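You operate a simulated robot arm through the tools that you are given. There is no shell and no other tool.

The job below is to be done with a simulated robot arm. You get a single attempt, and the scene is never put back.

Task
Push the sample into the white cup, then clip the green-clip sack shut and lock it.
Fine: the cup stays on the sampler's ring; spill nothing.

It is judged by the outcome, as a careful person would: the job done as asked, and still so three seconds after it is handed in. It fails if anything else is knocked over, pushed out of place, dropped, spilled or broken.

Robot
A 6-joint arm with a fingered hand, fixed in place. Base frame: the origin is on the floor under the middle of its stand, x ahead of it, y to its left, z up. Readings come in mm, rad, newtons and seconds.
With the tool pointing down near the work surface it reaches from about 300 to 700 mm from the base axis. Its first joint turns from -2.897 to 2.897 rad. Payload 4 kg.
The tool frame sits at the grasp point between the pads (the TCP): z along the fingers, y along the line on which they close. The tips reach 22 mm beyond it. The gripper opens to 112 mm; its body begins 60 mm behind the TCP. The gripper is a hand of 4 fingers: y runs from the thumb to the fingers, the wrist lies at [0, 0, -218] in the tool frame, and closing takes about 1.5 s.
Orientation is that of the tool frame in the base frame, as [roll, pitch, yaw] about the fixed x, y, z axes, in that order (R = Rz(yaw) Ry(pitch) Rx(roll)). With the fingers straight down and closing along the base's y, the tool's x points along the base's -x, its y along +y and its z along -z.

Tools
- The arm moves only by the tool drive_tool. Its argument "steps" is a list of rows, each an object (a shift or turn left out is 0, a gripper value left out holds the last) with "linear": the shift along the tool's x, y, z in mm, a list of three; "angular": the turn, a rotation vector about the tool's x, y, z in rad, a list of three; "gripper": the finger opening in mm, from 0 to 112. In form: [{"linear": [tx, ty, tz], "angular": [ax, ay, az], "gripper": gripper}, ...]. A call has 1 to 20 rows; each row shifts and turns the commanded pose from where the row before left it, along the tool's axes as they then stand. Each row takes 0.2 s and may step no farther than 50 mm and 0.15 rad from the row before; otherwise, or with a gripper value out of range, the whole call is refused. Where a pose cannot be reached the arm comes as near as it can. A force on the tool above 40 N (or 10 N above the force at the start of the call, whichever is more), or a blocked arm, ends the call early, and 0.2 s more pass. The fingers move at their own pace (about 45 mm/s each) and stop on an object; they squeeze with about 21 N. The grip force told is the motor's: it shows also when the fingers shut on nothing. Time passes only in rows, and 0.2 s behind the last, so rows that do not move let the fingers close. It gives the time, the measured TCP pose, the force on the tool (base axes), the opening and the grip force at its end, in the units of the frame above (readings bear some noise), with the torque about the TCP (base axes, N m) and any sound that the robot's microphone picked up.
- Cameras (640 x 400 px; columns grow to the right, rows downward): "scene" is fixed at [220.6, -650.7, 1542.7]; the picture's right is [0.93, -0.38, 0.00], its down [-0.20, -0.49, -0.85] and it looks along [0.32, 0.78, -0.53] (base axes); focal length 331 px, centre (320, 200). "wrist" rides on the gripper at [69, 4, -83] in the tool frame; the picture's right is [-0.06, 1.00, 0.00], its down [-0.77, -0.05, -0.64] and it looks along [-0.64, -0.04, 0.77] (tool axes); focal length 243 px, centre (320, 200). There is no depth. A picture from a camera that has moved, and an enlarged one, comes with that camera's place and axes in the base frame and with its lens.
- grab_frame(camera): a new picture of that camera. It takes no simulated time.
- set_grasp(shape): the hand has 4 fingers and takes this shape, open, in about a second: jaw (thumb against the fingers, like two jaws); tri (thumb and two fingers); tip (a fingertip pinch); poke (one finger out to press); point (the index stretched); flat (the hand flat); cup (the hand cupped); fist (a fist). The gripper value then closes the fingers along that shape, each until it touches; the sizes above hold for jaw. It gives what a move gives, with no picture.
- close_up(camera, box): a new picture of the part [left, top, right, bottom] of that camera's present view, enlarged. It takes no simulated time.
- hand_in(): hands the job in; it is judged then, once.

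Places have to be worked out from the pictures, the camera data and where the tool is seen. Open the gripper and draw the arm clear of the work before you hand the job in, unless the task says otherwise.

The tools are called after "Emit:" by a JSON object that holds its "fn" and its "kwargs". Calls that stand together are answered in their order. drive_tool: Moves the arm, as the interface text tells. Its arguments: {"type":"object","properties":{"steps":{"type":"array","items":{"type":"object","properties":{"linear":{"type":"array","items":{"type":"number"}},"angular":{"type":"array","items":{"type":"number"}},"gripper":{"type":"number"}}}}},"required":["steps"]} The other tools are called the same way: set_grasp (shape) gives the hand a shape; grab_frame (camera) takes a picture; close_up (camera, box) takes an enlarged picture of a part of a camera's view; hand_in () hands the job in.

At the start:

```text
time: 0.0
tcp_pos: [201.7, 354.9, 1110.4]
orientation: [3.141, 0.0, 3.141]
force: [0.1, 1.2, -0.5]
wrist_torque: [0.0, -0.02, -0.03]
width: 112.0
finger_force: 0.1
shape: jaw
```

scene: 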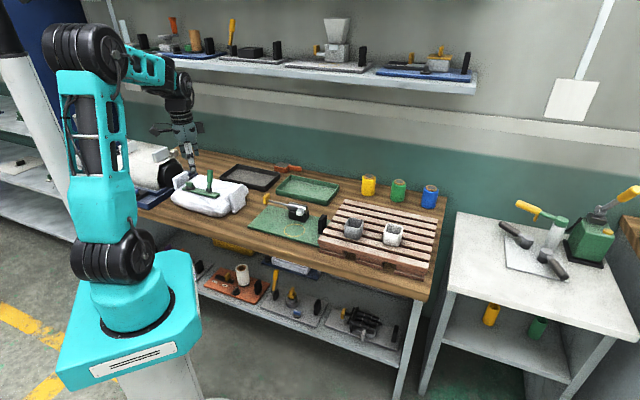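
wrist: 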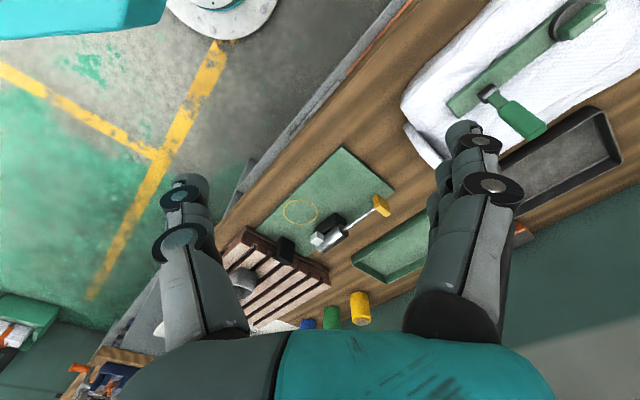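

The first pictures show a workbench with a white sack carrying a green clip, a sampler on a green mat, and gray and white cups on a slatted board. I'll enlarge the parts that matter before I move.

Emit:
{"fn": "close_up", "kwargs": {"camera": "scene", "box": [150, 150, 270, 225]}}

Emit:
{"fn": "close_up", "kwargs": {"camera": "scene", "box": [240, 170, 440, 295]}}

Emit:
{"fn": "close_up", "kwargs": {"camera": "wrist", "box": [200, 130, 420, 340]}}

Emit:
{"fn": "close_up", "kwargs": {"camera": "wrist", "box": [390, 0, 640, 160]}}

```text
5.33 times, centred on (210, 188) of scene
camera zoom: at [220.6, -650.7, 1542.7], right [0.93, -0.38, 0.0], down [-0.2, -0.49, -0.85], along [0.32, 0.78, -0.53], focal length 1764 px, centre (907, 267)
```

zoom: 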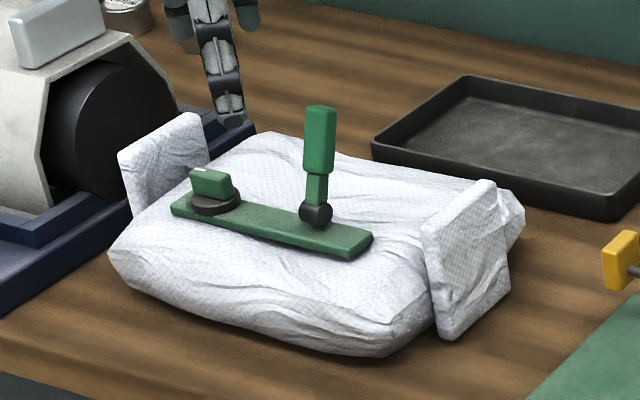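

```text
3.20 times, centred on (340, 232) of scene
camera zoom: at [220.6, -650.7, 1542.7], right [0.93, -0.38, 0.0], down [-0.2, -0.49, -0.85], along [0.32, 0.78, -0.53], focal length 1058 px, centre (256, 96)
```

zoom: 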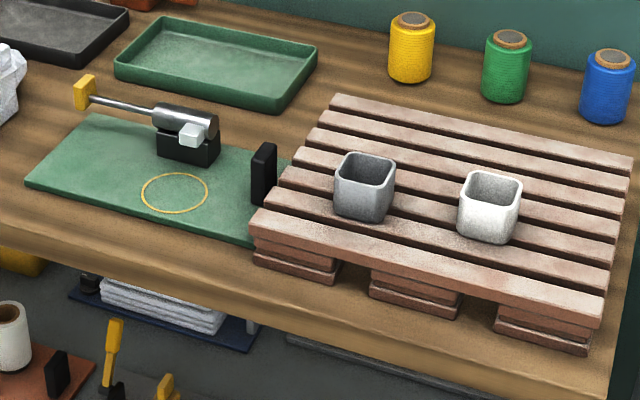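

```text
1.90 times, centred on (310, 235) of wrist
camera zoom: at [133.0, 359.8, 1191.9], right [0.06, 1.0, 0.0], down [0.77, -0.05, 0.64], along [0.64, -0.04, -0.77], focal length 462 px, centre (339, 133)
```

zoom: 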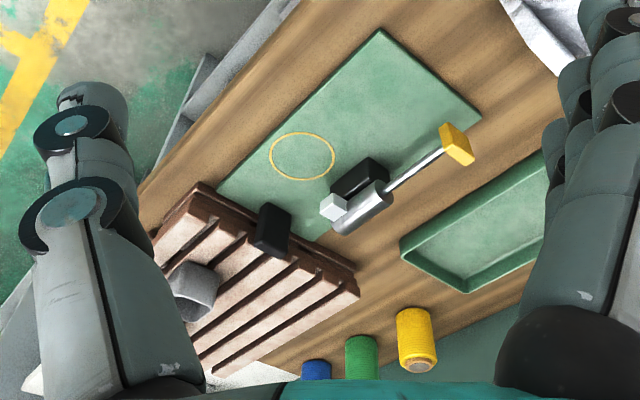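

```text
2.50 times, centred on (515, 80) of wrist
camera zoom: at [133.0, 359.8, 1191.9], right [0.06, 1.0, 0.0], down [0.77, -0.05, 0.64], along [0.64, -0.04, -0.77], focal length 606 px, centre (-168, 500)
```

zoom: 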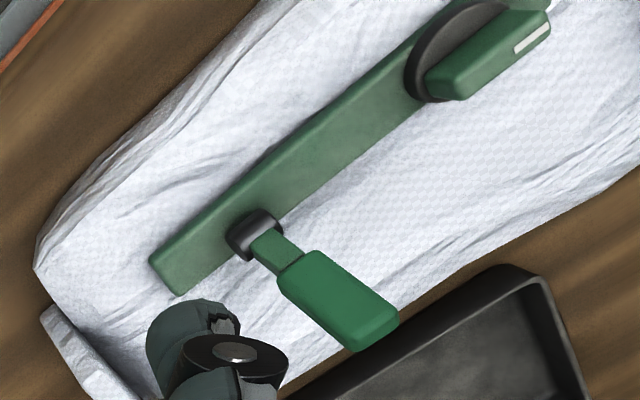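

Triangulating from both views puts the ring at about (502, 294, 790), the barrel spout near (538, 328, 842) and the plunger knob near (442, 457, 850). I'll bring the wrist camera closer to the sampler, staying high, to look it over.

Emit:
{"fn": "drive_tool", "kwargs": {"steps": [{"linear": [-30, -6, 12]}, {"linear": [-33, -6, 16]}, {"linear": [-33, -6, 16]}, {"linear": [-32, -6, 16]}]}}

Emit:
{"fn": "grab_frame", "kwargs": {"camera": "wrist"}}

Emit:
{"fn": "close_up", "kwargs": {"camera": "wrist", "box": [220, 100, 440, 238]}}

```text
time: 1.0
tcp_pos: [330.1, 328.7, 1048.9]
orientation: [-3.141, 0.0, 3.14]
force: [-0.5, -0.4, 0.4]
wrist_torque: [-0.01, 0.05, -0.02]
width: 112.0
finger_force: 0.1
shape: jaw
```

```text
taken
camera wrist: at [261.2, 333.2, 1130.9], right [0.06, 1.0, 0.0], down [0.77, -0.05, 0.64], along [0.64, -0.04, -0.77], focal length 243 px, centre (320, 200)
```

wrist: 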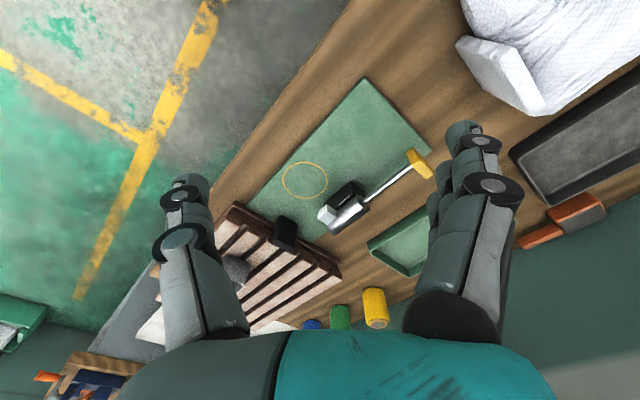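

```text
2.90 times, centred on (330, 169) of wrist
camera zoom: at [261.2, 333.2, 1130.9], right [0.06, 1.0, 0.0], down [0.77, -0.05, 0.64], along [0.64, -0.04, -0.77], focal length 703 px, centre (291, 290)
```

zoom: 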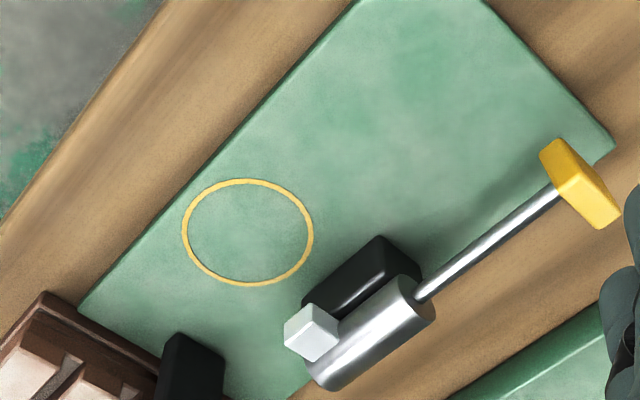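

The white block is the spout, facing the yellow ring, which is centred near (500, 293) and about 77 mm across. Next I'll look at the cups on the pallet. The white cup seems to sit far out, at around x 770, y 60.

Emit:
{"fn": "drive_tool", "kwargs": {"steps": [{"linear": [-18, -33, 1]}, {"linear": [-19, -34, 1]}, {"linear": [-19, -34, 1]}, {"linear": [-19, -34, 1]}, {"linear": [-19, -34, 1]}, {"linear": [-19, -34, 1]}, {"linear": [-19, -34, 1]}, {"linear": [-18, -32, 1]}]}}

Emit:
{"fn": "grab_frame", "kwargs": {"camera": "wrist"}}

Emit:
{"fn": "grab_frame", "kwargs": {"camera": "scene"}}

```text
time: 2.8
tcp_pos: [479.4, 62.1, 1042.8]
orientation: [-3.141, 0.0, -3.141]
force: [0.2, 0.2, 0.4]
wrist_torque: [-0.01, -0.01, 0.01]
width: 112.0
finger_force: 0.0
shape: jaw
```

```text
taken
camera wrist: at [410.4, 67.0, 1124.4], right [0.06, 1.0, 0.0], down [0.77, -0.05, 0.64], along [0.64, -0.04, -0.77], focal length 243 px, centre (320, 200)
```

wrist: 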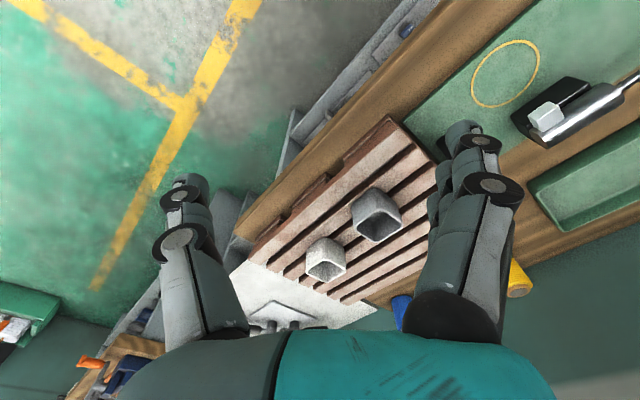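

```text
taken
```

scene: 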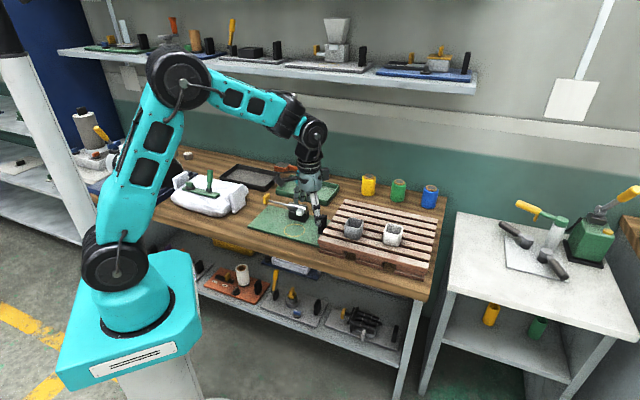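

Emit:
{"fn": "close_up", "kwargs": {"camera": "wrist", "box": [270, 160, 430, 300]}}

Emit:
{"fn": "close_up", "kwargs": {"camera": "scene", "box": [310, 190, 450, 290]}}

```text
2.86 times, centred on (350, 230) of wrist
camera zoom: at [410.4, 67.0, 1124.4], right [0.06, 1.0, 0.0], down [0.77, -0.05, 0.64], along [0.64, -0.04, -0.77], focal length 693 px, centre (234, 114)
```

zoom: 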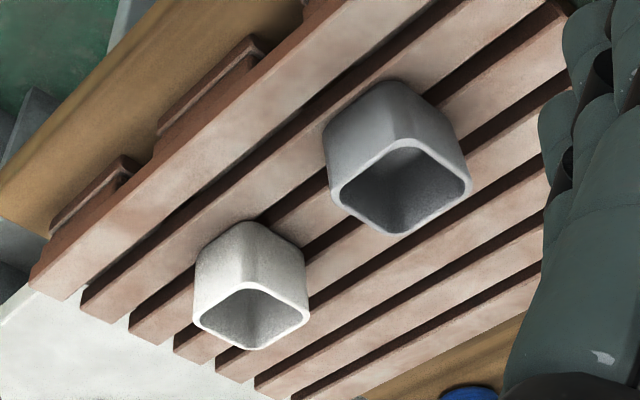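

```text
4.00 times, centred on (380, 240) of scene
camera zoom: at [220.6, -650.7, 1542.7], right [0.93, -0.38, 0.0], down [-0.2, -0.49, -0.85], along [0.32, 0.78, -0.53], focal length 1323 px, centre (80, 40)
```

zoom: 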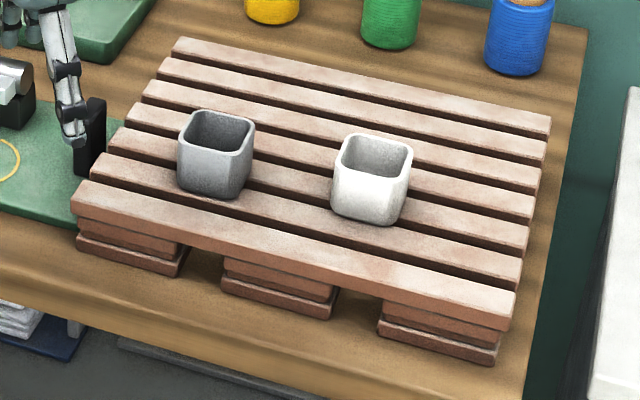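

The white cup's rim triangulates to about (767, 55, 888), with the cup roughly 48 mm wide and 45 mm tall, so I'll have to tilt the hand to reach it. First I'll check the spout and ring from the front side to learn where the cup must stand.

Emit:
{"fn": "drive_tool", "kwargs": {"steps": [{"angular": [0, 0, -0.131]}, {"angular": [0, 0, -0.131]}, {"angular": [0, 0, -0.131]}, {"angular": [0, 0, -0.131]}, {"angular": [0, 0, -0.131]}, {"angular": [0, 0, -0.131]}, {"linear": [-25.4, 29.1, 14]}, {"linear": [-25.4, 29.1, 14]}, {"linear": [-25.4, 29.1, 14]}, {"linear": [-25.4, 29.1, 14]}, {"linear": [-25.4, 29.1, 14]}]}}

Emit:
{"fn": "grab_frame", "kwargs": {"camera": "wrist"}}

Emit:
{"fn": "close_up", "kwargs": {"camera": "wrist", "box": [210, 120, 430, 260]}}

```text
time: 5.2
tcp_pos: [464.1, 255.2, 971.1]
orientation: [3.14, 0.0, -2.355]
force: [-0.6, 0.1, 0.7]
wrist_torque: [0.01, 0.03, 0.03]
width: 111.7
finger_force: 0.1
shape: jaw
```

```text
taken
camera wrist: at [413.6, 209.2, 1053.5], right [-0.66, 0.75, 0.0], down [0.58, 0.51, 0.64], along [0.48, 0.42, -0.77], focal length 243 px, centre (320, 200)
```

wrist: 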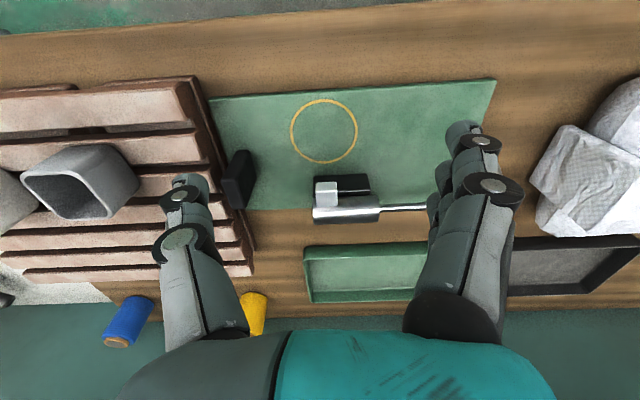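

```text
2.86 times, centred on (320, 190) of wrist
camera zoom: at [413.6, 209.2, 1053.5], right [-0.66, 0.75, 0.0], down [0.58, 0.51, 0.64], along [0.48, 0.42, -0.77], focal length 693 px, centre (320, 229)
```

zoom: 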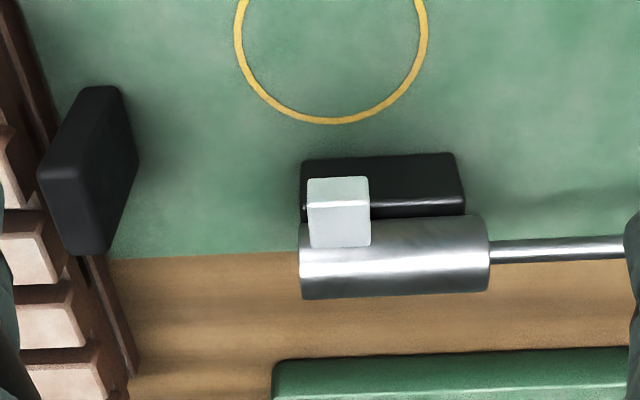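

The spout's mouth is about 37 mm from the ring's centre and lined up with it, so the cup belongs at the ring's centre, around (499, 292). I'll tilt the hand outward and go to a standoff behind and above the white cup to measure it closely.

Emit:
{"fn": "drive_tool", "kwargs": {"steps": [{"angular": [0, 0, 0.087]}, {"angular": [0, -0.14, 0]}, {"angular": [0, -0.14, 0]}, {"angular": [0, -0.14, 0]}, {"angular": [0, -0.14, 0]}, {"angular": [0, -0.138, 0]}, {"linear": [-3.1, -43.5, 0]}, {"linear": [-3.1, -43.5, 0]}, {"linear": [-3.1, -43.5, 0]}, {"linear": [-3.1, -43.5, 0]}, {"linear": [-3.1, -43.5, 0]}, {"linear": [-3.1, -43.5, 0]}, {"linear": [-3.1, -43.5, 0]}, {"linear": [-3.1, -43.5, 0]}]}}

Emit:
{"fn": "grab_frame", "kwargs": {"camera": "wrist"}}

Emit:
{"fn": "grab_frame", "kwargs": {"camera": "scene"}}

```text
time: 8.2
tcp_pos: [703.9, 1.2, 987.7]
orientation: [-3.142, 0.698, -2.44]
force: [-0.2, -0.3, -0.1]
wrist_torque: [0.0, -0.01, -0.01]
width: 111.8
finger_force: 0.0
shape: jaw
```

```text
taken
camera wrist: at [621.5, -63.4, 1005.3], right [-0.61, 0.79, 0.04], down [0.16, 0.07, 0.98], along [0.78, 0.6, -0.18], focal length 243 px, centre (320, 200)
```

wrist: 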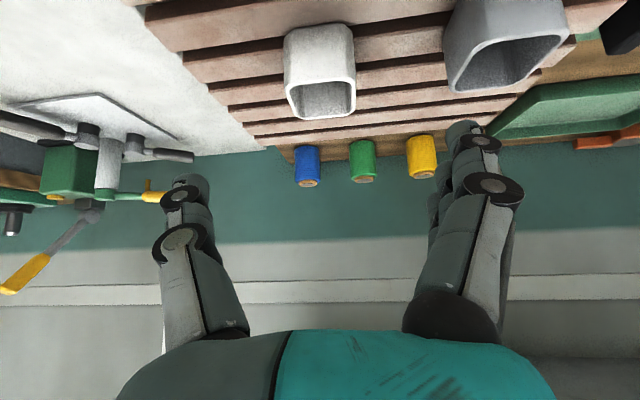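

```text
taken
```

scene: 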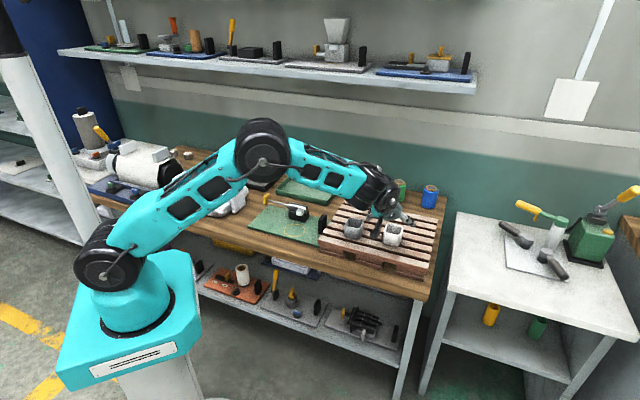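

The hand sits behind and above the white cup, which shows at the upper middle of the wrist view. I'll enlarge it to get its position and orientation.

Emit:
{"fn": "close_up", "kwargs": {"camera": "wrist", "box": [240, 0, 440, 130]}}

Emit:
{"fn": "close_up", "kwargs": {"camera": "scene", "box": [340, 180, 440, 260]}}

```text
3.08 times, centred on (340, 65) of wrist
camera zoom: at [621.5, -63.4, 1005.3], right [-0.61, 0.79, 0.04], down [0.16, 0.07, 0.98], along [0.78, 0.6, -0.18], focal length 746 px, centre (258, 615)
```

zoom: 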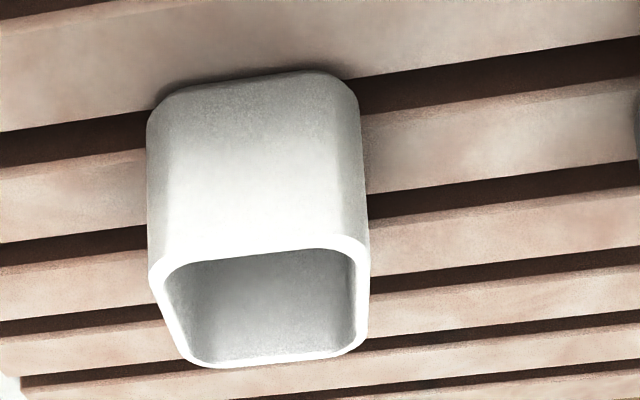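

```text
5.00 times, centred on (390, 220) of scene
camera zoom: at [220.6, -650.7, 1542.7], right [0.93, -0.38, 0.0], down [-0.2, -0.49, -0.85], along [0.32, 0.78, -0.53], focal length 1653 px, centre (-30, 100)
```

zoom: 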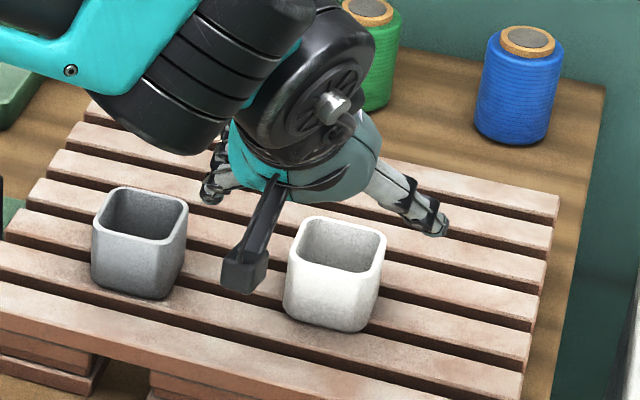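

The cup turns out square with the bench: its faces sit at about 46° heading, the rim is centred near (765.5, 55.3, 887) and the base is at z≈840. Before closing in I need to know how wide the finger row is, because the tilt lowers one edge of it towards the pallet.

Emit:
{"fn": "close_up", "kwargs": {"camera": "wrist", "box": [400, 110, 540, 260]}}

Emit:
{"fn": "close_up", "kwargs": {"camera": "wrist", "box": [140, 160, 280, 310]}}

Emit:
{"fn": "close_up", "kwargs": {"camera": "scene", "box": [355, 180, 435, 240]}}

```text
2.67 times, centred on (470, 185) of wrist
camera zoom: at [621.5, -63.4, 1005.3], right [-0.61, 0.79, 0.04], down [0.16, 0.07, 0.98], along [0.78, 0.6, -0.18], focal length 647 px, centre (-80, 240)
```

zoom: 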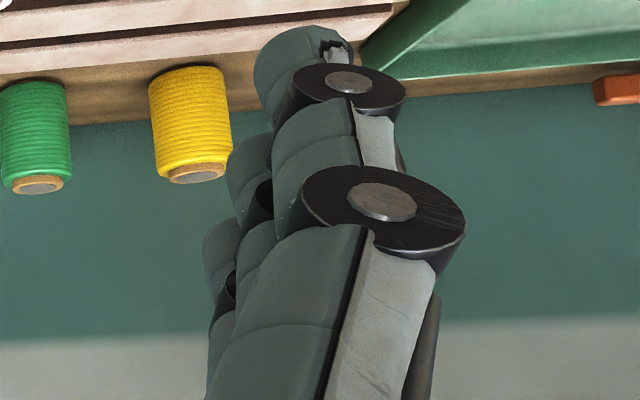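

```text
2.67 times, centred on (210, 235) of wrist
camera zoom: at [621.5, -63.4, 1005.3], right [-0.61, 0.79, 0.04], down [0.16, 0.07, 0.98], along [0.78, 0.6, -0.18], focal length 647 px, centre (613, 107)
```

zoom: 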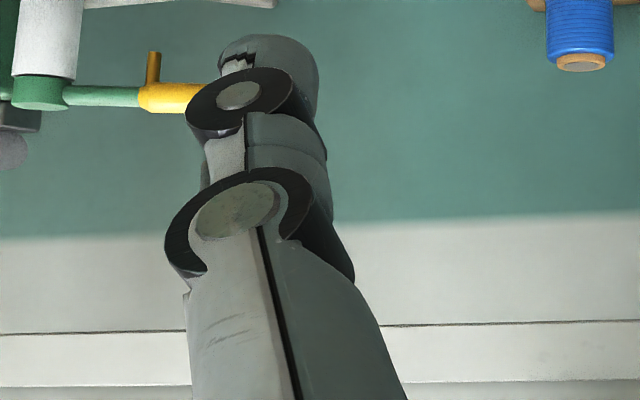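

```text
6.67 times, centred on (395, 210) of scene
camera zoom: at [220.6, -650.7, 1542.7], right [0.93, -0.38, 0.0], down [-0.2, -0.49, -0.85], along [0.32, 0.78, -0.53], focal length 2205 px, centre (-180, 133)
```

zoom: 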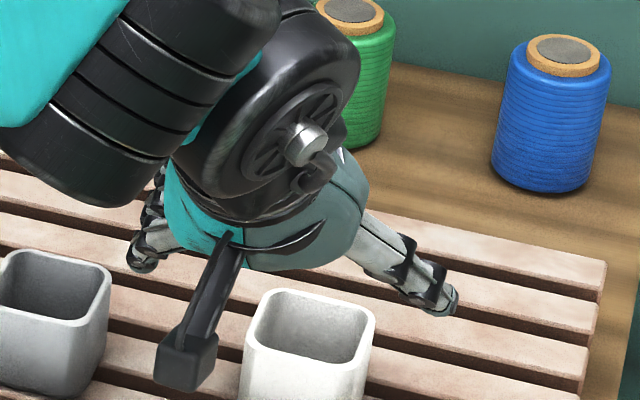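

The finger row spans about ±27 mm along tool x, so at this tilt its lowest corner sits 34 mm below the TCP. I'll grasp with the TCP at z≈879; first I'll turn to 46° heading, line up, and go most of the way in before checking.

Emit:
{"fn": "drive_tool", "kwargs": {"steps": [{"angular": [-0.0675, 0, -0.0804]}, {"linear": [7.3, -6.7, 0]}, {"linear": [0, 0, 35]}, {"linear": [0, 0, 35]}, {}]}}

Emit:
{"fn": "grab_frame", "kwargs": {"camera": "wrist"}}

Emit:
{"fn": "close_up", "kwargs": {"camera": "scene", "box": [340, 180, 440, 260]}}

```text
time: 9.4
tcp_pos: [737.3, 23.8, 928.1]
orientation: [3.14, 0.698, -2.337]
force: [0.0, 0.5, -0.1]
wrist_torque: [0.03, -0.01, 0.02]
width: 111.8
finger_force: 0.0
shape: jaw
```

```text
taken
camera wrist: at [660.3, -49.5, 946.3], right [-0.69, 0.73, 0.04], down [0.16, 0.09, 0.98], along [0.71, 0.68, -0.18], focal length 243 px, centre (320, 200)
```

wrist: 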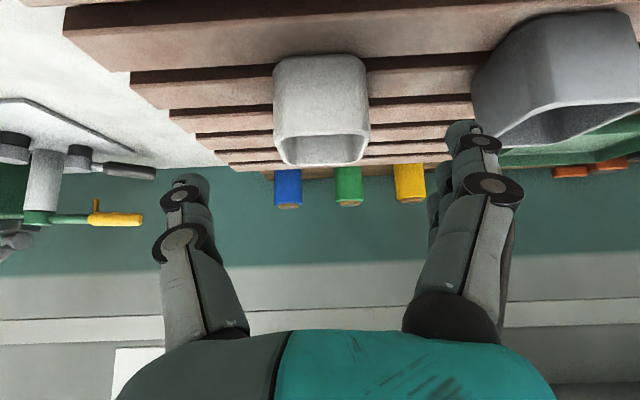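

```text
5.00 times, centred on (390, 220) of scene
camera zoom: at [220.6, -650.7, 1542.7], right [0.93, -0.38, 0.0], down [-0.2, -0.49, -0.85], along [0.32, 0.78, -0.53], focal length 1653 px, centre (-30, 100)
```

zoom: 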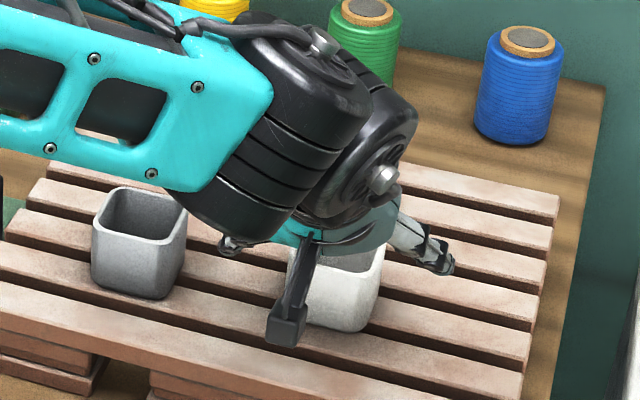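

The cup is centred between thumb and fingers, and the fingers clear the gray cup by more than 30 mm. I'll go in slowly for the last 65 mm with the hand slightly narrowed.

Emit:
{"fn": "drive_tool", "kwargs": {"steps": [{"linear": [-0.2, 0.4, 16.2], "gripper": 96}, {"linear": [-0.2, 0.4, 16.2]}, {"linear": [-0.2, 0.4, 16.2]}, {"linear": [-0.2, 0.4, 16.2]}, {}]}}

Emit:
{"fn": "grab_frame", "kwargs": {"camera": "wrist"}}

Emit:
{"fn": "close_up", "kwargs": {"camera": "scene", "box": [350, 190, 430, 250]}}

```text
time: 10.6
tcp_pos: [764.6, 56.0, 879.1]
orientation: [-3.141, 0.697, -2.337]
force: [0.4, 0.1, 0.0]
wrist_torque: [0.03, 0.02, 0.02]
width: 96.1
finger_force: 0.1
shape: jaw
```

```text
taken
camera wrist: at [688.8, -17.4, 897.4], right [-0.69, 0.73, 0.04], down [0.16, 0.09, 0.98], along [0.71, 0.68, -0.18], focal length 243 px, centre (320, 200)
```

wrist: 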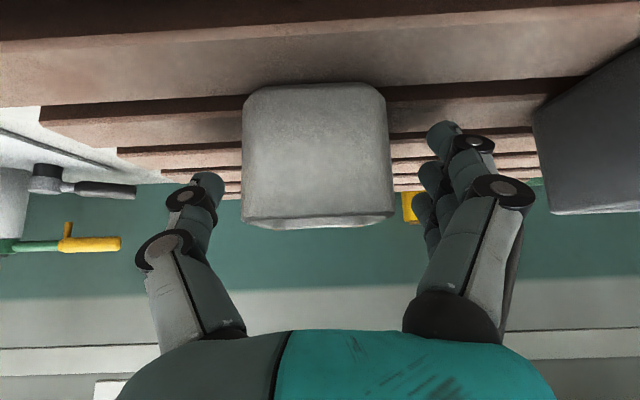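

```text
6.67 times, centred on (390, 220) of scene
camera zoom: at [220.6, -650.7, 1542.7], right [0.93, -0.38, 0.0], down [-0.2, -0.49, -0.85], along [0.32, 0.78, -0.53], focal length 2205 px, centre (-147, 67)
```

zoom: 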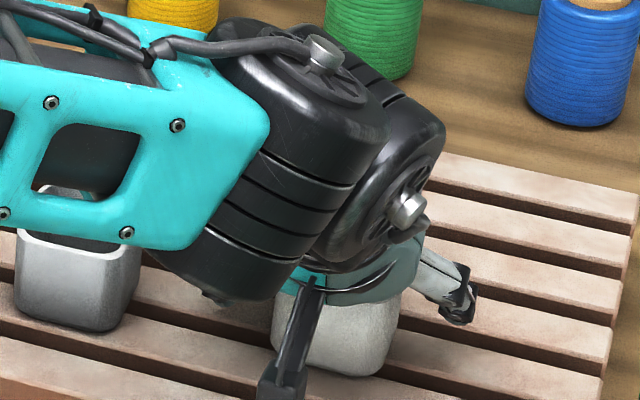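

The cup stands between thumb and fingers, well centred, with the tips clear of the slats. I'll close the hand on it.

Emit:
{"fn": "drive_tool", "kwargs": {"steps": [{"gripper": 30}, {}, {}, {}, {}, {}, {}, {}]}}

Emit:
{"fn": "grab_frame", "kwargs": {"camera": "wrist"}}

```text
time: 12.4
tcp_pos: [764.6, 57.0, 879.5]
orientation: [-3.14, 0.699, -2.336]
force: [-0.6, 0.3, 0.2]
wrist_torque: [0.02, 0.02, 0.01]
width: 50.5
finger_force: 20.7
shape: jaw
```

```text
taken
camera wrist: at [688.7, -17.5, 897.6], right [-0.69, 0.73, 0.04], down [0.16, 0.09, 0.98], along [0.71, 0.68, -0.18], focal length 243 px, centre (320, 200)
```

wrist: 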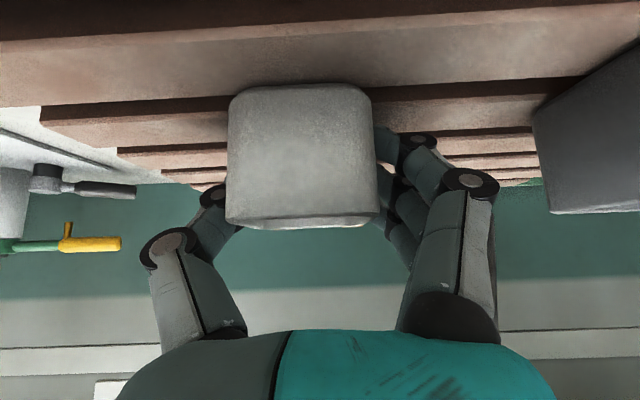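

The cup is held (width 50.5 mm, full grip force) and has shifted about 5 mm toward the thumb, which I'll correct for when placing it. Now I'll lift it straight up and check the hold.

Emit:
{"fn": "drive_tool", "kwargs": {"steps": [{"linear": [-3.2, 0, -3.8]}, {"linear": [-6.4, 0, -7.7]}, {"linear": [-9.6, 0, -11.5]}, {"linear": [-9.6, 0, -11.5]}, {"linear": [-9.6, 0, -11.5]}, {}]}}

Emit:
{"fn": "grab_frame", "kwargs": {"camera": "wrist"}}

Emit:
{"fn": "grab_frame", "kwargs": {"camera": "scene"}}

```text
time: 13.8
tcp_pos: [763.8, 56.1, 940.2]
orientation: [3.141, 0.699, -2.337]
force: [-0.3, 0.0, 0.8]
wrist_torque: [0.02, -0.01, 0.02]
width: 50.6
finger_force: 20.7
shape: jaw
```

```text
taken
camera wrist: at [687.7, -18.1, 958.6], right [-0.69, 0.73, 0.04], down [0.16, 0.09, 0.98], along [0.71, 0.68, -0.18], focal length 243 px, centre (320, 200)
```

wrist: 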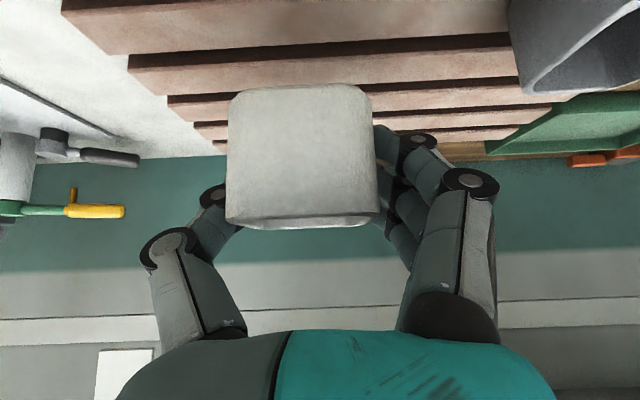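

```text
taken
```

scene: 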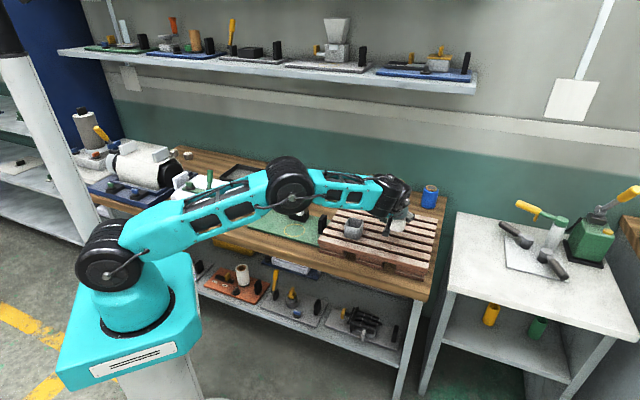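

The cup came up cleanly and hasn't moved in the hand. I'll draw it back toward the base, clear of the gray cup, then carry it sideways along the bench to in front of the ring.

Emit:
{"fn": "drive_tool", "kwargs": {"steps": [{"linear": [13, 0, -18.7]}, {"linear": [13, 0, -18.7]}, {"linear": [13, 0, -18.7]}, {"linear": [13, 0, -18.7]}, {"linear": [13, 0, -18.7]}, {"linear": [0, 15, 0]}, {"linear": [0, 27, 0]}, {"linear": [0, 30, 0]}, {"linear": [0, 30, 0]}, {"linear": [0, 30, 0]}, {"linear": [0, 30, 0]}, {"linear": [0, 30, 0]}, {"linear": [0, 30, 0]}, {"linear": [0, 30, 0]}, {"linear": [0, 30, 0]}, {"linear": [0, 30, 0]}, {"linear": [0, 27, 0]}, {"linear": [0, 20, 0]}, {}]}}

Emit:
{"fn": "grab_frame", "kwargs": {"camera": "wrist"}}

Emit:
{"fn": "grab_frame", "kwargs": {"camera": "scene"}}

```text
time: 17.8
tcp_pos: [429.1, 226.1, 970.6]
orientation: [3.141, 0.697, -2.337]
force: [0.3, 0.9, 0.3]
wrist_torque: [-0.01, 0.02, 0.01]
width: 50.2
finger_force: 20.9
shape: jaw
```

```text
taken
camera wrist: at [352.6, 151.7, 987.8], right [-0.68, 0.73, 0.04], down [0.16, 0.09, 0.98], along [0.71, 0.68, -0.18], focal length 243 px, centre (320, 200)
```

wrist: 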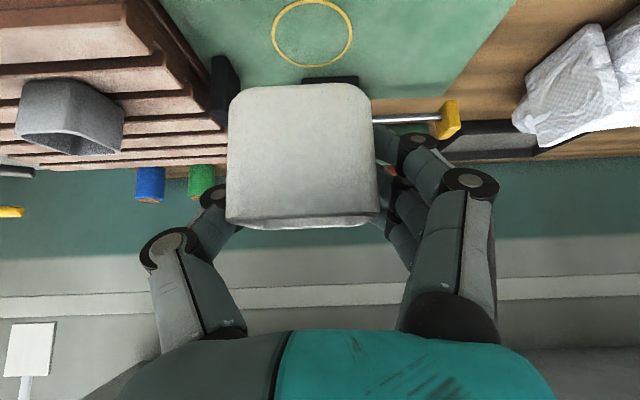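

```text
taken
```

scene: 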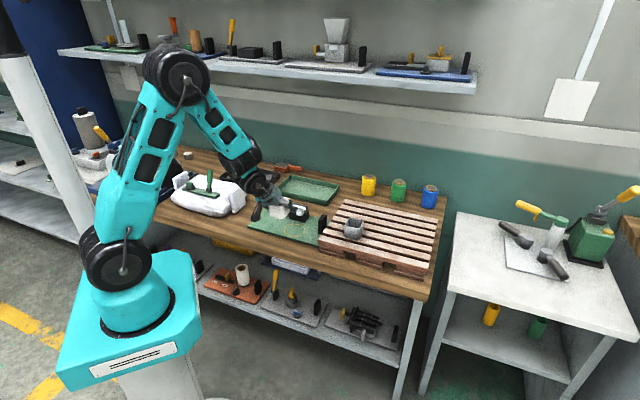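

The ring now reads about (499.5, 292), which agrees with before. I'll move the cup forward until it's centred above the ring, still about 115 mm up.

Emit:
{"fn": "drive_tool", "kwargs": {"steps": [{"linear": [-10.8, 0.1, 16.9]}, {"linear": [-10.8, 0.1, 16.9]}, {"linear": [-10.9, 0.1, 17]}, {"linear": [-10.9, 0.1, 17]}, {"linear": [-10.8, 0, 16.9]}, {}]}}

Emit:
{"fn": "grab_frame", "kwargs": {"camera": "wrist"}}

Emit:
{"fn": "close_up", "kwargs": {"camera": "scene", "box": [240, 170, 340, 250]}}

```text
time: 19.2
tcp_pos: [496.6, 296.6, 939.6]
orientation: [-3.14, 0.698, -2.336]
force: [0.2, 0.4, -0.8]
wrist_torque: [-0.02, 0.0, -0.01]
width: 50.3
finger_force: 20.8
shape: jaw
```

```text
taken
camera wrist: at [420.6, 222.3, 958.6], right [-0.68, 0.73, 0.04], down [0.16, 0.09, 0.98], along [0.71, 0.68, -0.18], focal length 243 px, centre (320, 200)
```

wrist: 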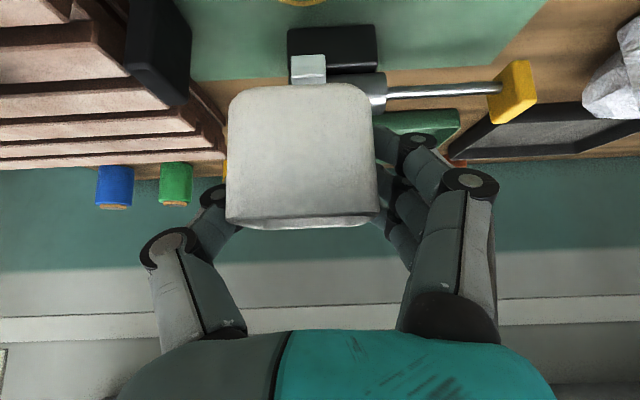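

```text
5.00 times, centred on (290, 210) of scene
camera zoom: at [220.6, -650.7, 1542.7], right [0.93, -0.38, 0.0], down [-0.2, -0.49, -0.85], along [0.32, 0.78, -0.53], focal length 1653 px, centre (470, 150)
```

zoom: 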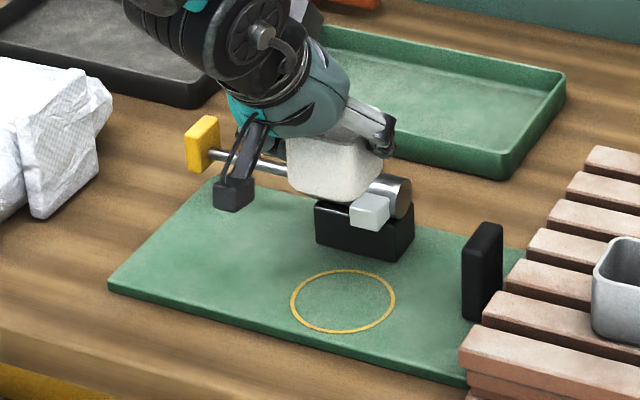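

The cup hangs over the ring and lines up with the spout, and nothing is in the way below. I'll lower it straight down 100 mm, leaving about 12–15 mm to the mat.

Emit:
{"fn": "drive_tool", "kwargs": {"steps": [{"linear": [13.5, 0, 14.7]}, {"linear": [12.9, 0, 15.3]}, {"linear": [12.9, 0, 15.3]}, {"linear": [12.9, 0, 15.3]}, {"linear": [12.9, 0, 15.3]}, {}]}}

Emit:
{"fn": "grab_frame", "kwargs": {"camera": "wrist"}}

Emit:
{"fn": "close_up", "kwargs": {"camera": "scene", "box": [240, 170, 340, 250]}}

```text
time: 20.6
tcp_pos: [496.1, 294.1, 839.2]
orientation: [3.141, 0.697, -2.336]
force: [-0.7, 0.5, -0.2]
wrist_torque: [-0.02, 0.0, 0.0]
width: 50.4
finger_force: 20.6
shape: jaw
```

```text
taken
camera wrist: at [419.9, 221.2, 857.8], right [-0.69, 0.73, 0.04], down [0.16, 0.09, 0.98], along [0.71, 0.68, -0.18], focal length 243 px, centre (320, 200)
```

wrist: 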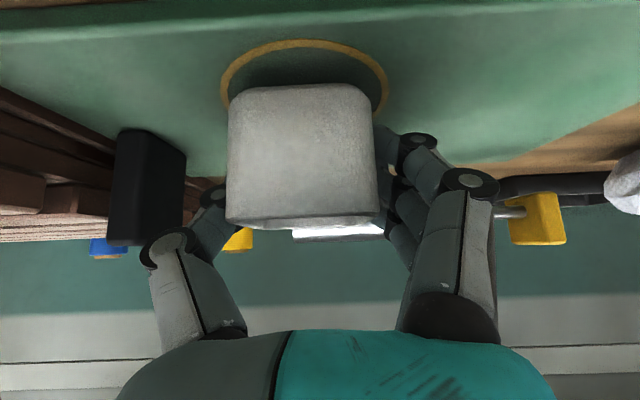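

```text
5.00 times, centred on (290, 210) of scene
camera zoom: at [220.6, -650.7, 1542.7], right [0.93, -0.38, 0.0], down [-0.2, -0.49, -0.85], along [0.32, 0.78, -0.53], focal length 1653 px, centre (470, 150)
```

zoom: 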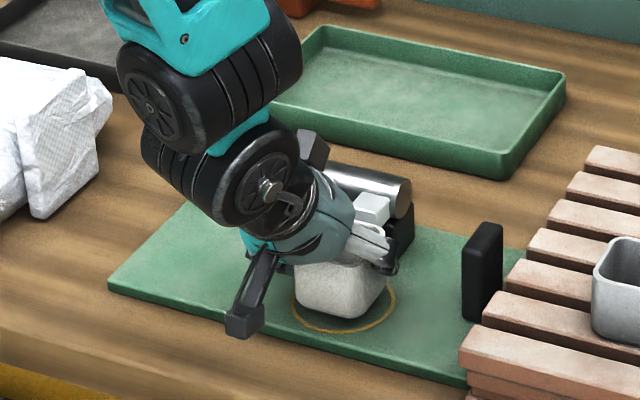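

Seen this close, the ring's near edge suggests its centre is a few mm further from the base than I had it. I'll shift forward 4 mm while lowering another 8 mm, then check the margins again.

Emit:
{"fn": "drive_tool", "kwargs": {"steps": [{"linear": [1, 0, 4.4]}, {"linear": [1, 0, 4.3]}, {}]}}

Emit:
{"fn": "close_up", "kwargs": {"camera": "wrist", "box": [200, 20, 410, 151]}}

Emit:
{"fn": "close_up", "kwargs": {"camera": "scene", "box": [280, 205, 330, 245]}}

```text
time: 21.4
tcp_pos: [499.0, 296.9, 831.9]
orientation: [-3.141, 0.699, -2.338]
force: [0.4, 0.7, -0.5]
wrist_torque: [-0.01, 0.0, 0.01]
width: 50.5
finger_force: 21.0
shape: jaw
```

```text
3.05 times, centred on (305, 86) of wrist
camera zoom: at [422.8, 223.9, 850.1], right [-0.69, 0.73, 0.04], down [0.16, 0.09, 0.98], along [0.71, 0.68, -0.18], focal length 739 px, centre (366, 549)
```

zoom: 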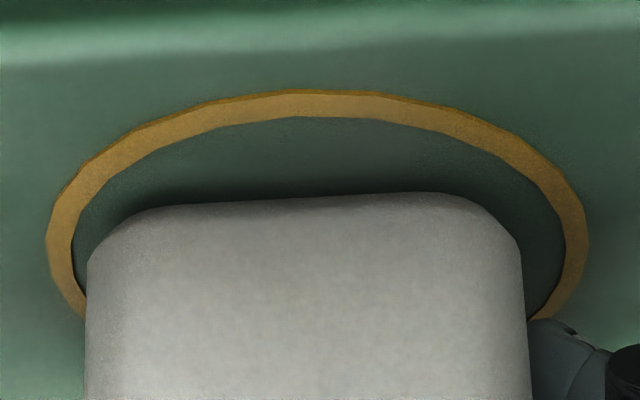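

```text
10.00 times, centred on (305, 225) of scene
camera zoom: at [220.6, -650.7, 1542.7], right [0.93, -0.38, 0.0], down [-0.2, -0.49, -0.85], along [0.32, 0.78, -0.53], focal length 3307 px, centre (470, -50)
```

zoom: 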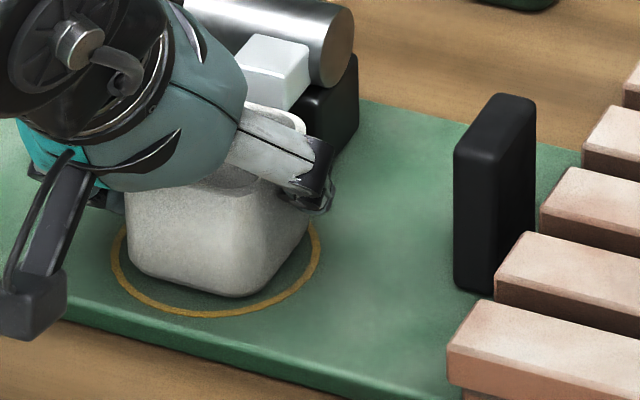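

The cup and the ring now line up in both views to within about a millimetre. I'll lower in small steps and watch the force for contact.

Emit:
{"fn": "drive_tool", "kwargs": {"steps": [{"linear": [1.3, 0, 1.5]}, {"linear": [1.0, 0, 1.1]}, {}]}}

Emit:
{"fn": "drive_tool", "kwargs": {"steps": [{"linear": [0.64, 0, 0.77]}, {}]}}

Emit:
{"fn": "close_up", "kwargs": {"camera": "scene", "box": [280, 205, 330, 245]}}

```text
time: 22.2
tcp_pos: [499.7, 298.3, 829.3]
orientation: [3.141, 0.702, -2.337]
force: [0.5, 0.4, 14.4]
wrist_torque: [0.02, -0.14, 0.01]
width: 50.1
finger_force: 21.5
shape: jaw
```

```text
time: 22.8
tcp_pos: [498.6, 298.5, 830.0]
orientation: [-3.14, 0.701, -2.337]
force: [1.8, 1.1, 26.0]
wrist_torque: [0.04, -0.26, -0.05]
width: 50.2
finger_force: 20.2
shape: jaw
```

```text
10.00 times, centred on (305, 225) of scene
camera zoom: at [220.6, -650.7, 1542.7], right [0.93, -0.38, 0.0], down [-0.2, -0.49, -0.85], along [0.32, 0.78, -0.53], focal length 3307 px, centre (470, -50)
```

zoom: 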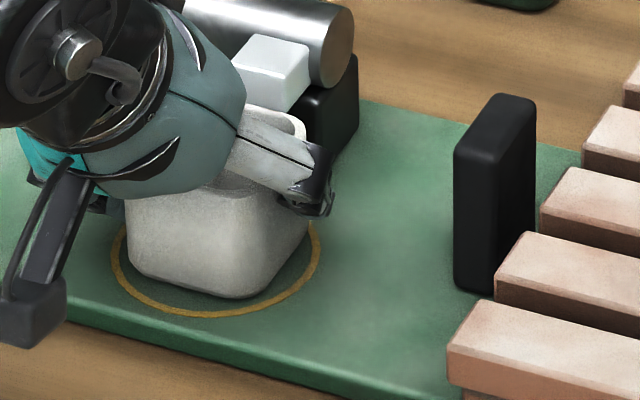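

Contact: 26 N upward, centred under the cup, so it's sitting on the mat. I'll ease the pressure off and then open the hand only part way, to keep clear of the black post.

Emit:
{"fn": "drive_tool", "kwargs": {"steps": [{"linear": [-0.5, 0, -0.6]}, {"linear": [-0.5, 0, -0.6]}, {}]}}

Emit:
{"fn": "drive_tool", "kwargs": {"steps": [{"gripper": 56}, {"gripper": 64}, {"gripper": 78}, {}, {}, {}]}}

Emit:
{"fn": "grab_frame", "kwargs": {"camera": "wrist"}}

Emit:
{"fn": "close_up", "kwargs": {"camera": "scene", "box": [280, 205, 330, 245]}}

```text
time: 23.6
tcp_pos: [497.2, 296.7, 828.5]
orientation: [-3.141, 0.699, -2.336]
force: [5.2, 3.0, 20.9]
wrist_torque: [0.07, -0.3, -0.02]
width: 50.5
finger_force: 20.8
shape: jaw
```

```text
time: 25.0
tcp_pos: [497.4, 297.3, 830.2]
orientation: [-3.141, 0.699, -2.338]
force: [-0.3, 0.0, 0.2]
wrist_torque: [-0.02, 0.01, 0.0]
width: 77.7
finger_force: 0.0
shape: jaw
```

```text
taken
camera wrist: at [421.5, 223.4, 847.3], right [-0.69, 0.73, 0.04], down [0.16, 0.09, 0.98], along [0.71, 0.68, -0.18], focal length 243 px, centre (320, 200)
```

wrist: 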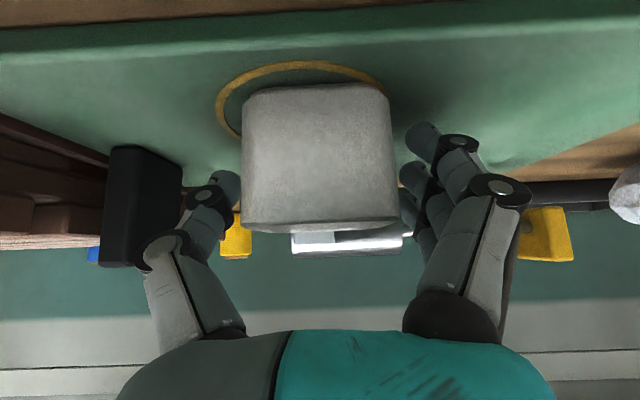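

```text
10.00 times, centred on (305, 225) of scene
camera zoom: at [220.6, -650.7, 1542.7], right [0.93, -0.38, 0.0], down [-0.2, -0.49, -0.85], along [0.32, 0.78, -0.53], focal length 3307 px, centre (470, -50)
```

zoom: 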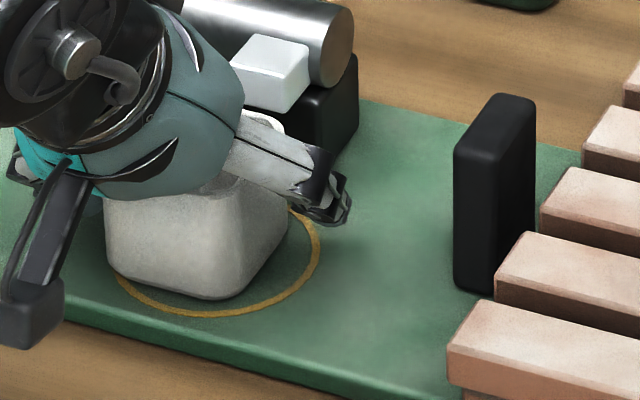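

When the hand opened, the cup slipped about 8 mm toward the finger side, so it's no longer centred. I'll narrow the hand without touching the cup, then push it back gently with the finger pads.

Emit:
{"fn": "drive_tool", "kwargs": {"steps": [{"gripper": 66}, {}, {}]}}

Emit:
{"fn": "close_up", "kwargs": {"camera": "wrist", "box": [160, 30, 480, 240]}}

```text
time: 25.8
tcp_pos: [497.7, 297.5, 828.9]
orientation: [-3.141, 0.697, -2.335]
force: [-0.3, -0.3, -0.3]
wrist_torque: [0.0, 0.0, 0.05]
width: 66.5
finger_force: 0.0
shape: jaw
```

```text
1.90 times, centred on (320, 135) of wrist
camera zoom: at [421.6, 223.4, 847.4], right [-0.69, 0.73, 0.04], down [0.16, 0.09, 0.98], along [0.71, 0.68, -0.18], focal length 462 px, centre (320, 324)
```

zoom: 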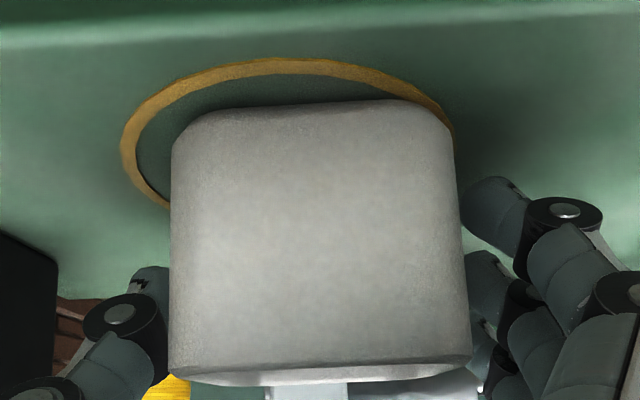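

The cup needs to go about 7.5 mm toward the thumb side. I'll shift the hand sideways in small steps and check.

Emit:
{"fn": "drive_tool", "kwargs": {"steps": [{"linear": [0, -3, 0]}, {"linear": [0, -3, 0]}, {"linear": [0, -3, 0]}, {}]}}

Emit:
{"fn": "close_up", "kwargs": {"camera": "wrist", "box": [160, 30, 480, 240]}}

Emit:
{"fn": "close_up", "kwargs": {"camera": "scene", "box": [280, 205, 330, 245]}}

```text
time: 26.8
tcp_pos: [505.2, 291.0, 829.3]
orientation: [3.141, 0.697, -2.338]
force: [-1.3, 0.2, -0.1]
wrist_torque: [0.0, -0.04, 0.03]
width: 66.3
finger_force: 0.0
shape: jaw
```

```text
1.90 times, centred on (320, 135) of wrist
camera zoom: at [428.6, 217.2, 846.5], right [-0.68, 0.73, 0.04], down [0.16, 0.09, 0.98], along [0.71, 0.68, -0.18], focal length 462 px, centre (320, 324)
```

zoom: 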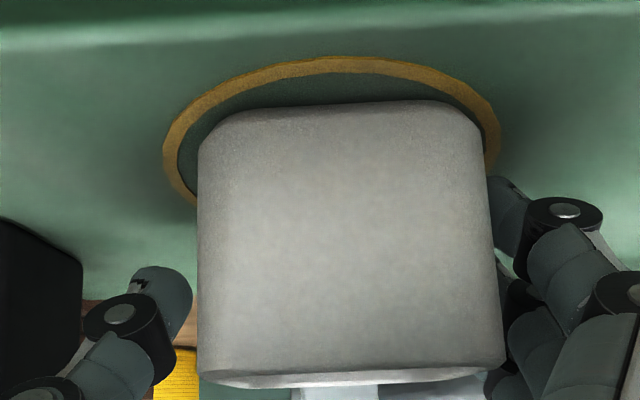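

```text
10.00 times, centred on (305, 225) of scene
camera zoom: at [220.6, -650.7, 1542.7], right [0.93, -0.38, 0.0], down [-0.2, -0.49, -0.85], along [0.32, 0.78, -0.53], focal length 3307 px, centre (470, -50)
```

zoom: 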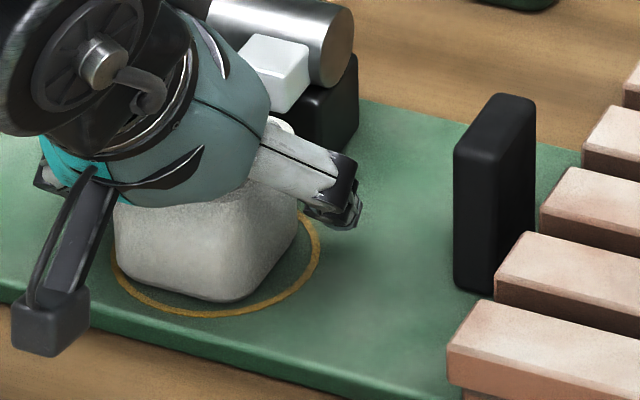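

The cup is following the fingers and still needs roughly 3 mm more toward the thumb side.

Emit:
{"fn": "drive_tool", "kwargs": {"steps": [{"linear": [0, -1.5, 0]}, {"linear": [0, -1.5, 0]}, {}]}}

Emit:
{"fn": "close_up", "kwargs": {"camera": "wrist", "box": [160, 30, 480, 240]}}

Emit:
{"fn": "close_up", "kwargs": {"camera": "scene", "box": [280, 205, 330, 245]}}

```text
time: 27.6
tcp_pos: [506.6, 289.0, 828.3]
orientation: [3.141, 0.698, -2.336]
force: [0.4, -0.1, 0.5]
wrist_torque: [0.02, -0.02, -0.03]
width: 66.5
finger_force: 0.0
shape: jaw
```

```text
1.90 times, centred on (320, 135) of wrist
camera zoom: at [430.9, 215.7, 846.3], right [-0.69, 0.73, 0.04], down [0.16, 0.09, 0.98], along [0.71, 0.68, -0.18], focal length 462 px, centre (320, 324)
```

zoom: 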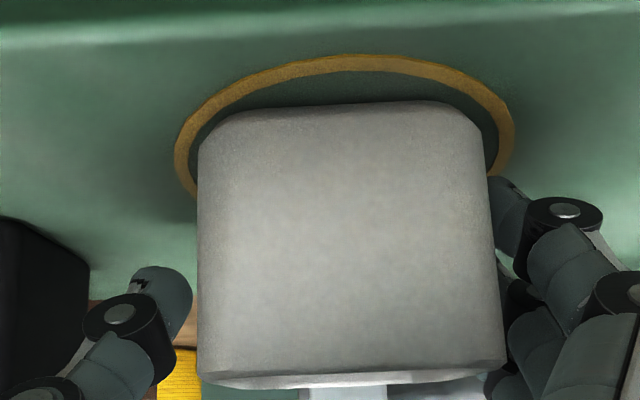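

```text
10.00 times, centred on (305, 225) of scene
camera zoom: at [220.6, -650.7, 1542.7], right [0.93, -0.38, 0.0], down [-0.2, -0.49, -0.85], along [0.32, 0.78, -0.53], focal length 3307 px, centre (470, -50)
```

zoom: 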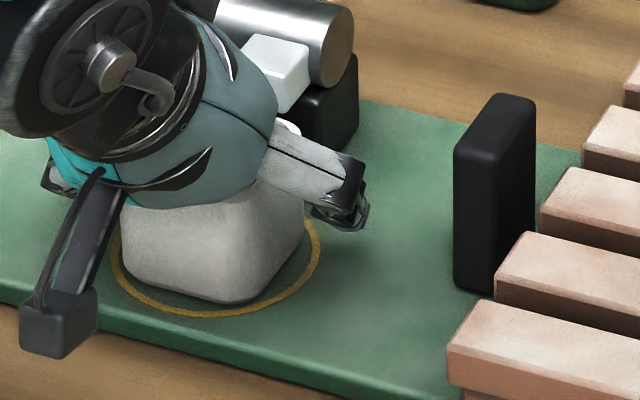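

The cup is now centred in the ring to about 1–2 mm in both views. I'll back the fingers off sideways so both sides clear it, then withdraw along the tool axis.

Emit:
{"fn": "drive_tool", "kwargs": {"steps": [{"linear": [0, 2, 0]}, {"linear": [0, 4, 0]}, {}, {"linear": [0, 0, -8]}, {"linear": [0, 0, -15]}, {"linear": [0, 0, -25]}, {"linear": [0, 0, -30]}, {"linear": [0, 0, -30]}, {}]}}

Emit:
{"fn": "grab_frame", "kwargs": {"camera": "wrist"}}

Emit:
{"fn": "close_up", "kwargs": {"camera": "scene", "box": [280, 205, 330, 245]}}

```text
time: 29.6
tcp_pos: [454.1, 243.7, 911.4]
orientation: [-3.141, 0.697, -2.336]
force: [0.2, -0.4, -0.2]
wrist_torque: [-0.01, -0.03, 0.02]
width: 66.5
finger_force: 0.1
shape: jaw
```

```text
taken
camera wrist: at [378.5, 169.6, 930.3], right [-0.69, 0.73, 0.04], down [0.16, 0.09, 0.98], along [0.71, 0.68, -0.18], focal length 243 px, centre (320, 200)
```

wrist: 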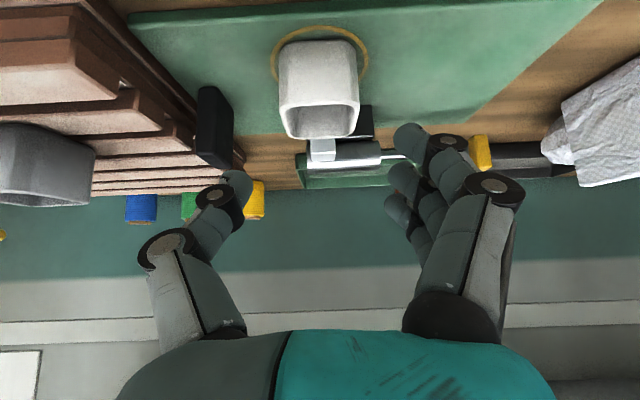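

```text
10.00 times, centred on (305, 225) of scene
camera zoom: at [220.6, -650.7, 1542.7], right [0.93, -0.38, 0.0], down [-0.2, -0.49, -0.85], along [0.32, 0.78, -0.53], focal length 3307 px, centre (470, -50)
```

zoom: 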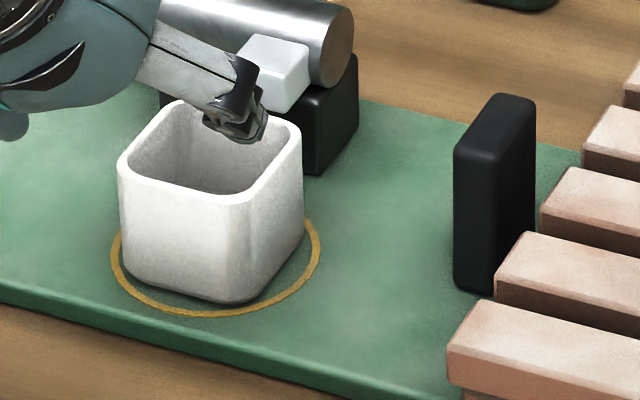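

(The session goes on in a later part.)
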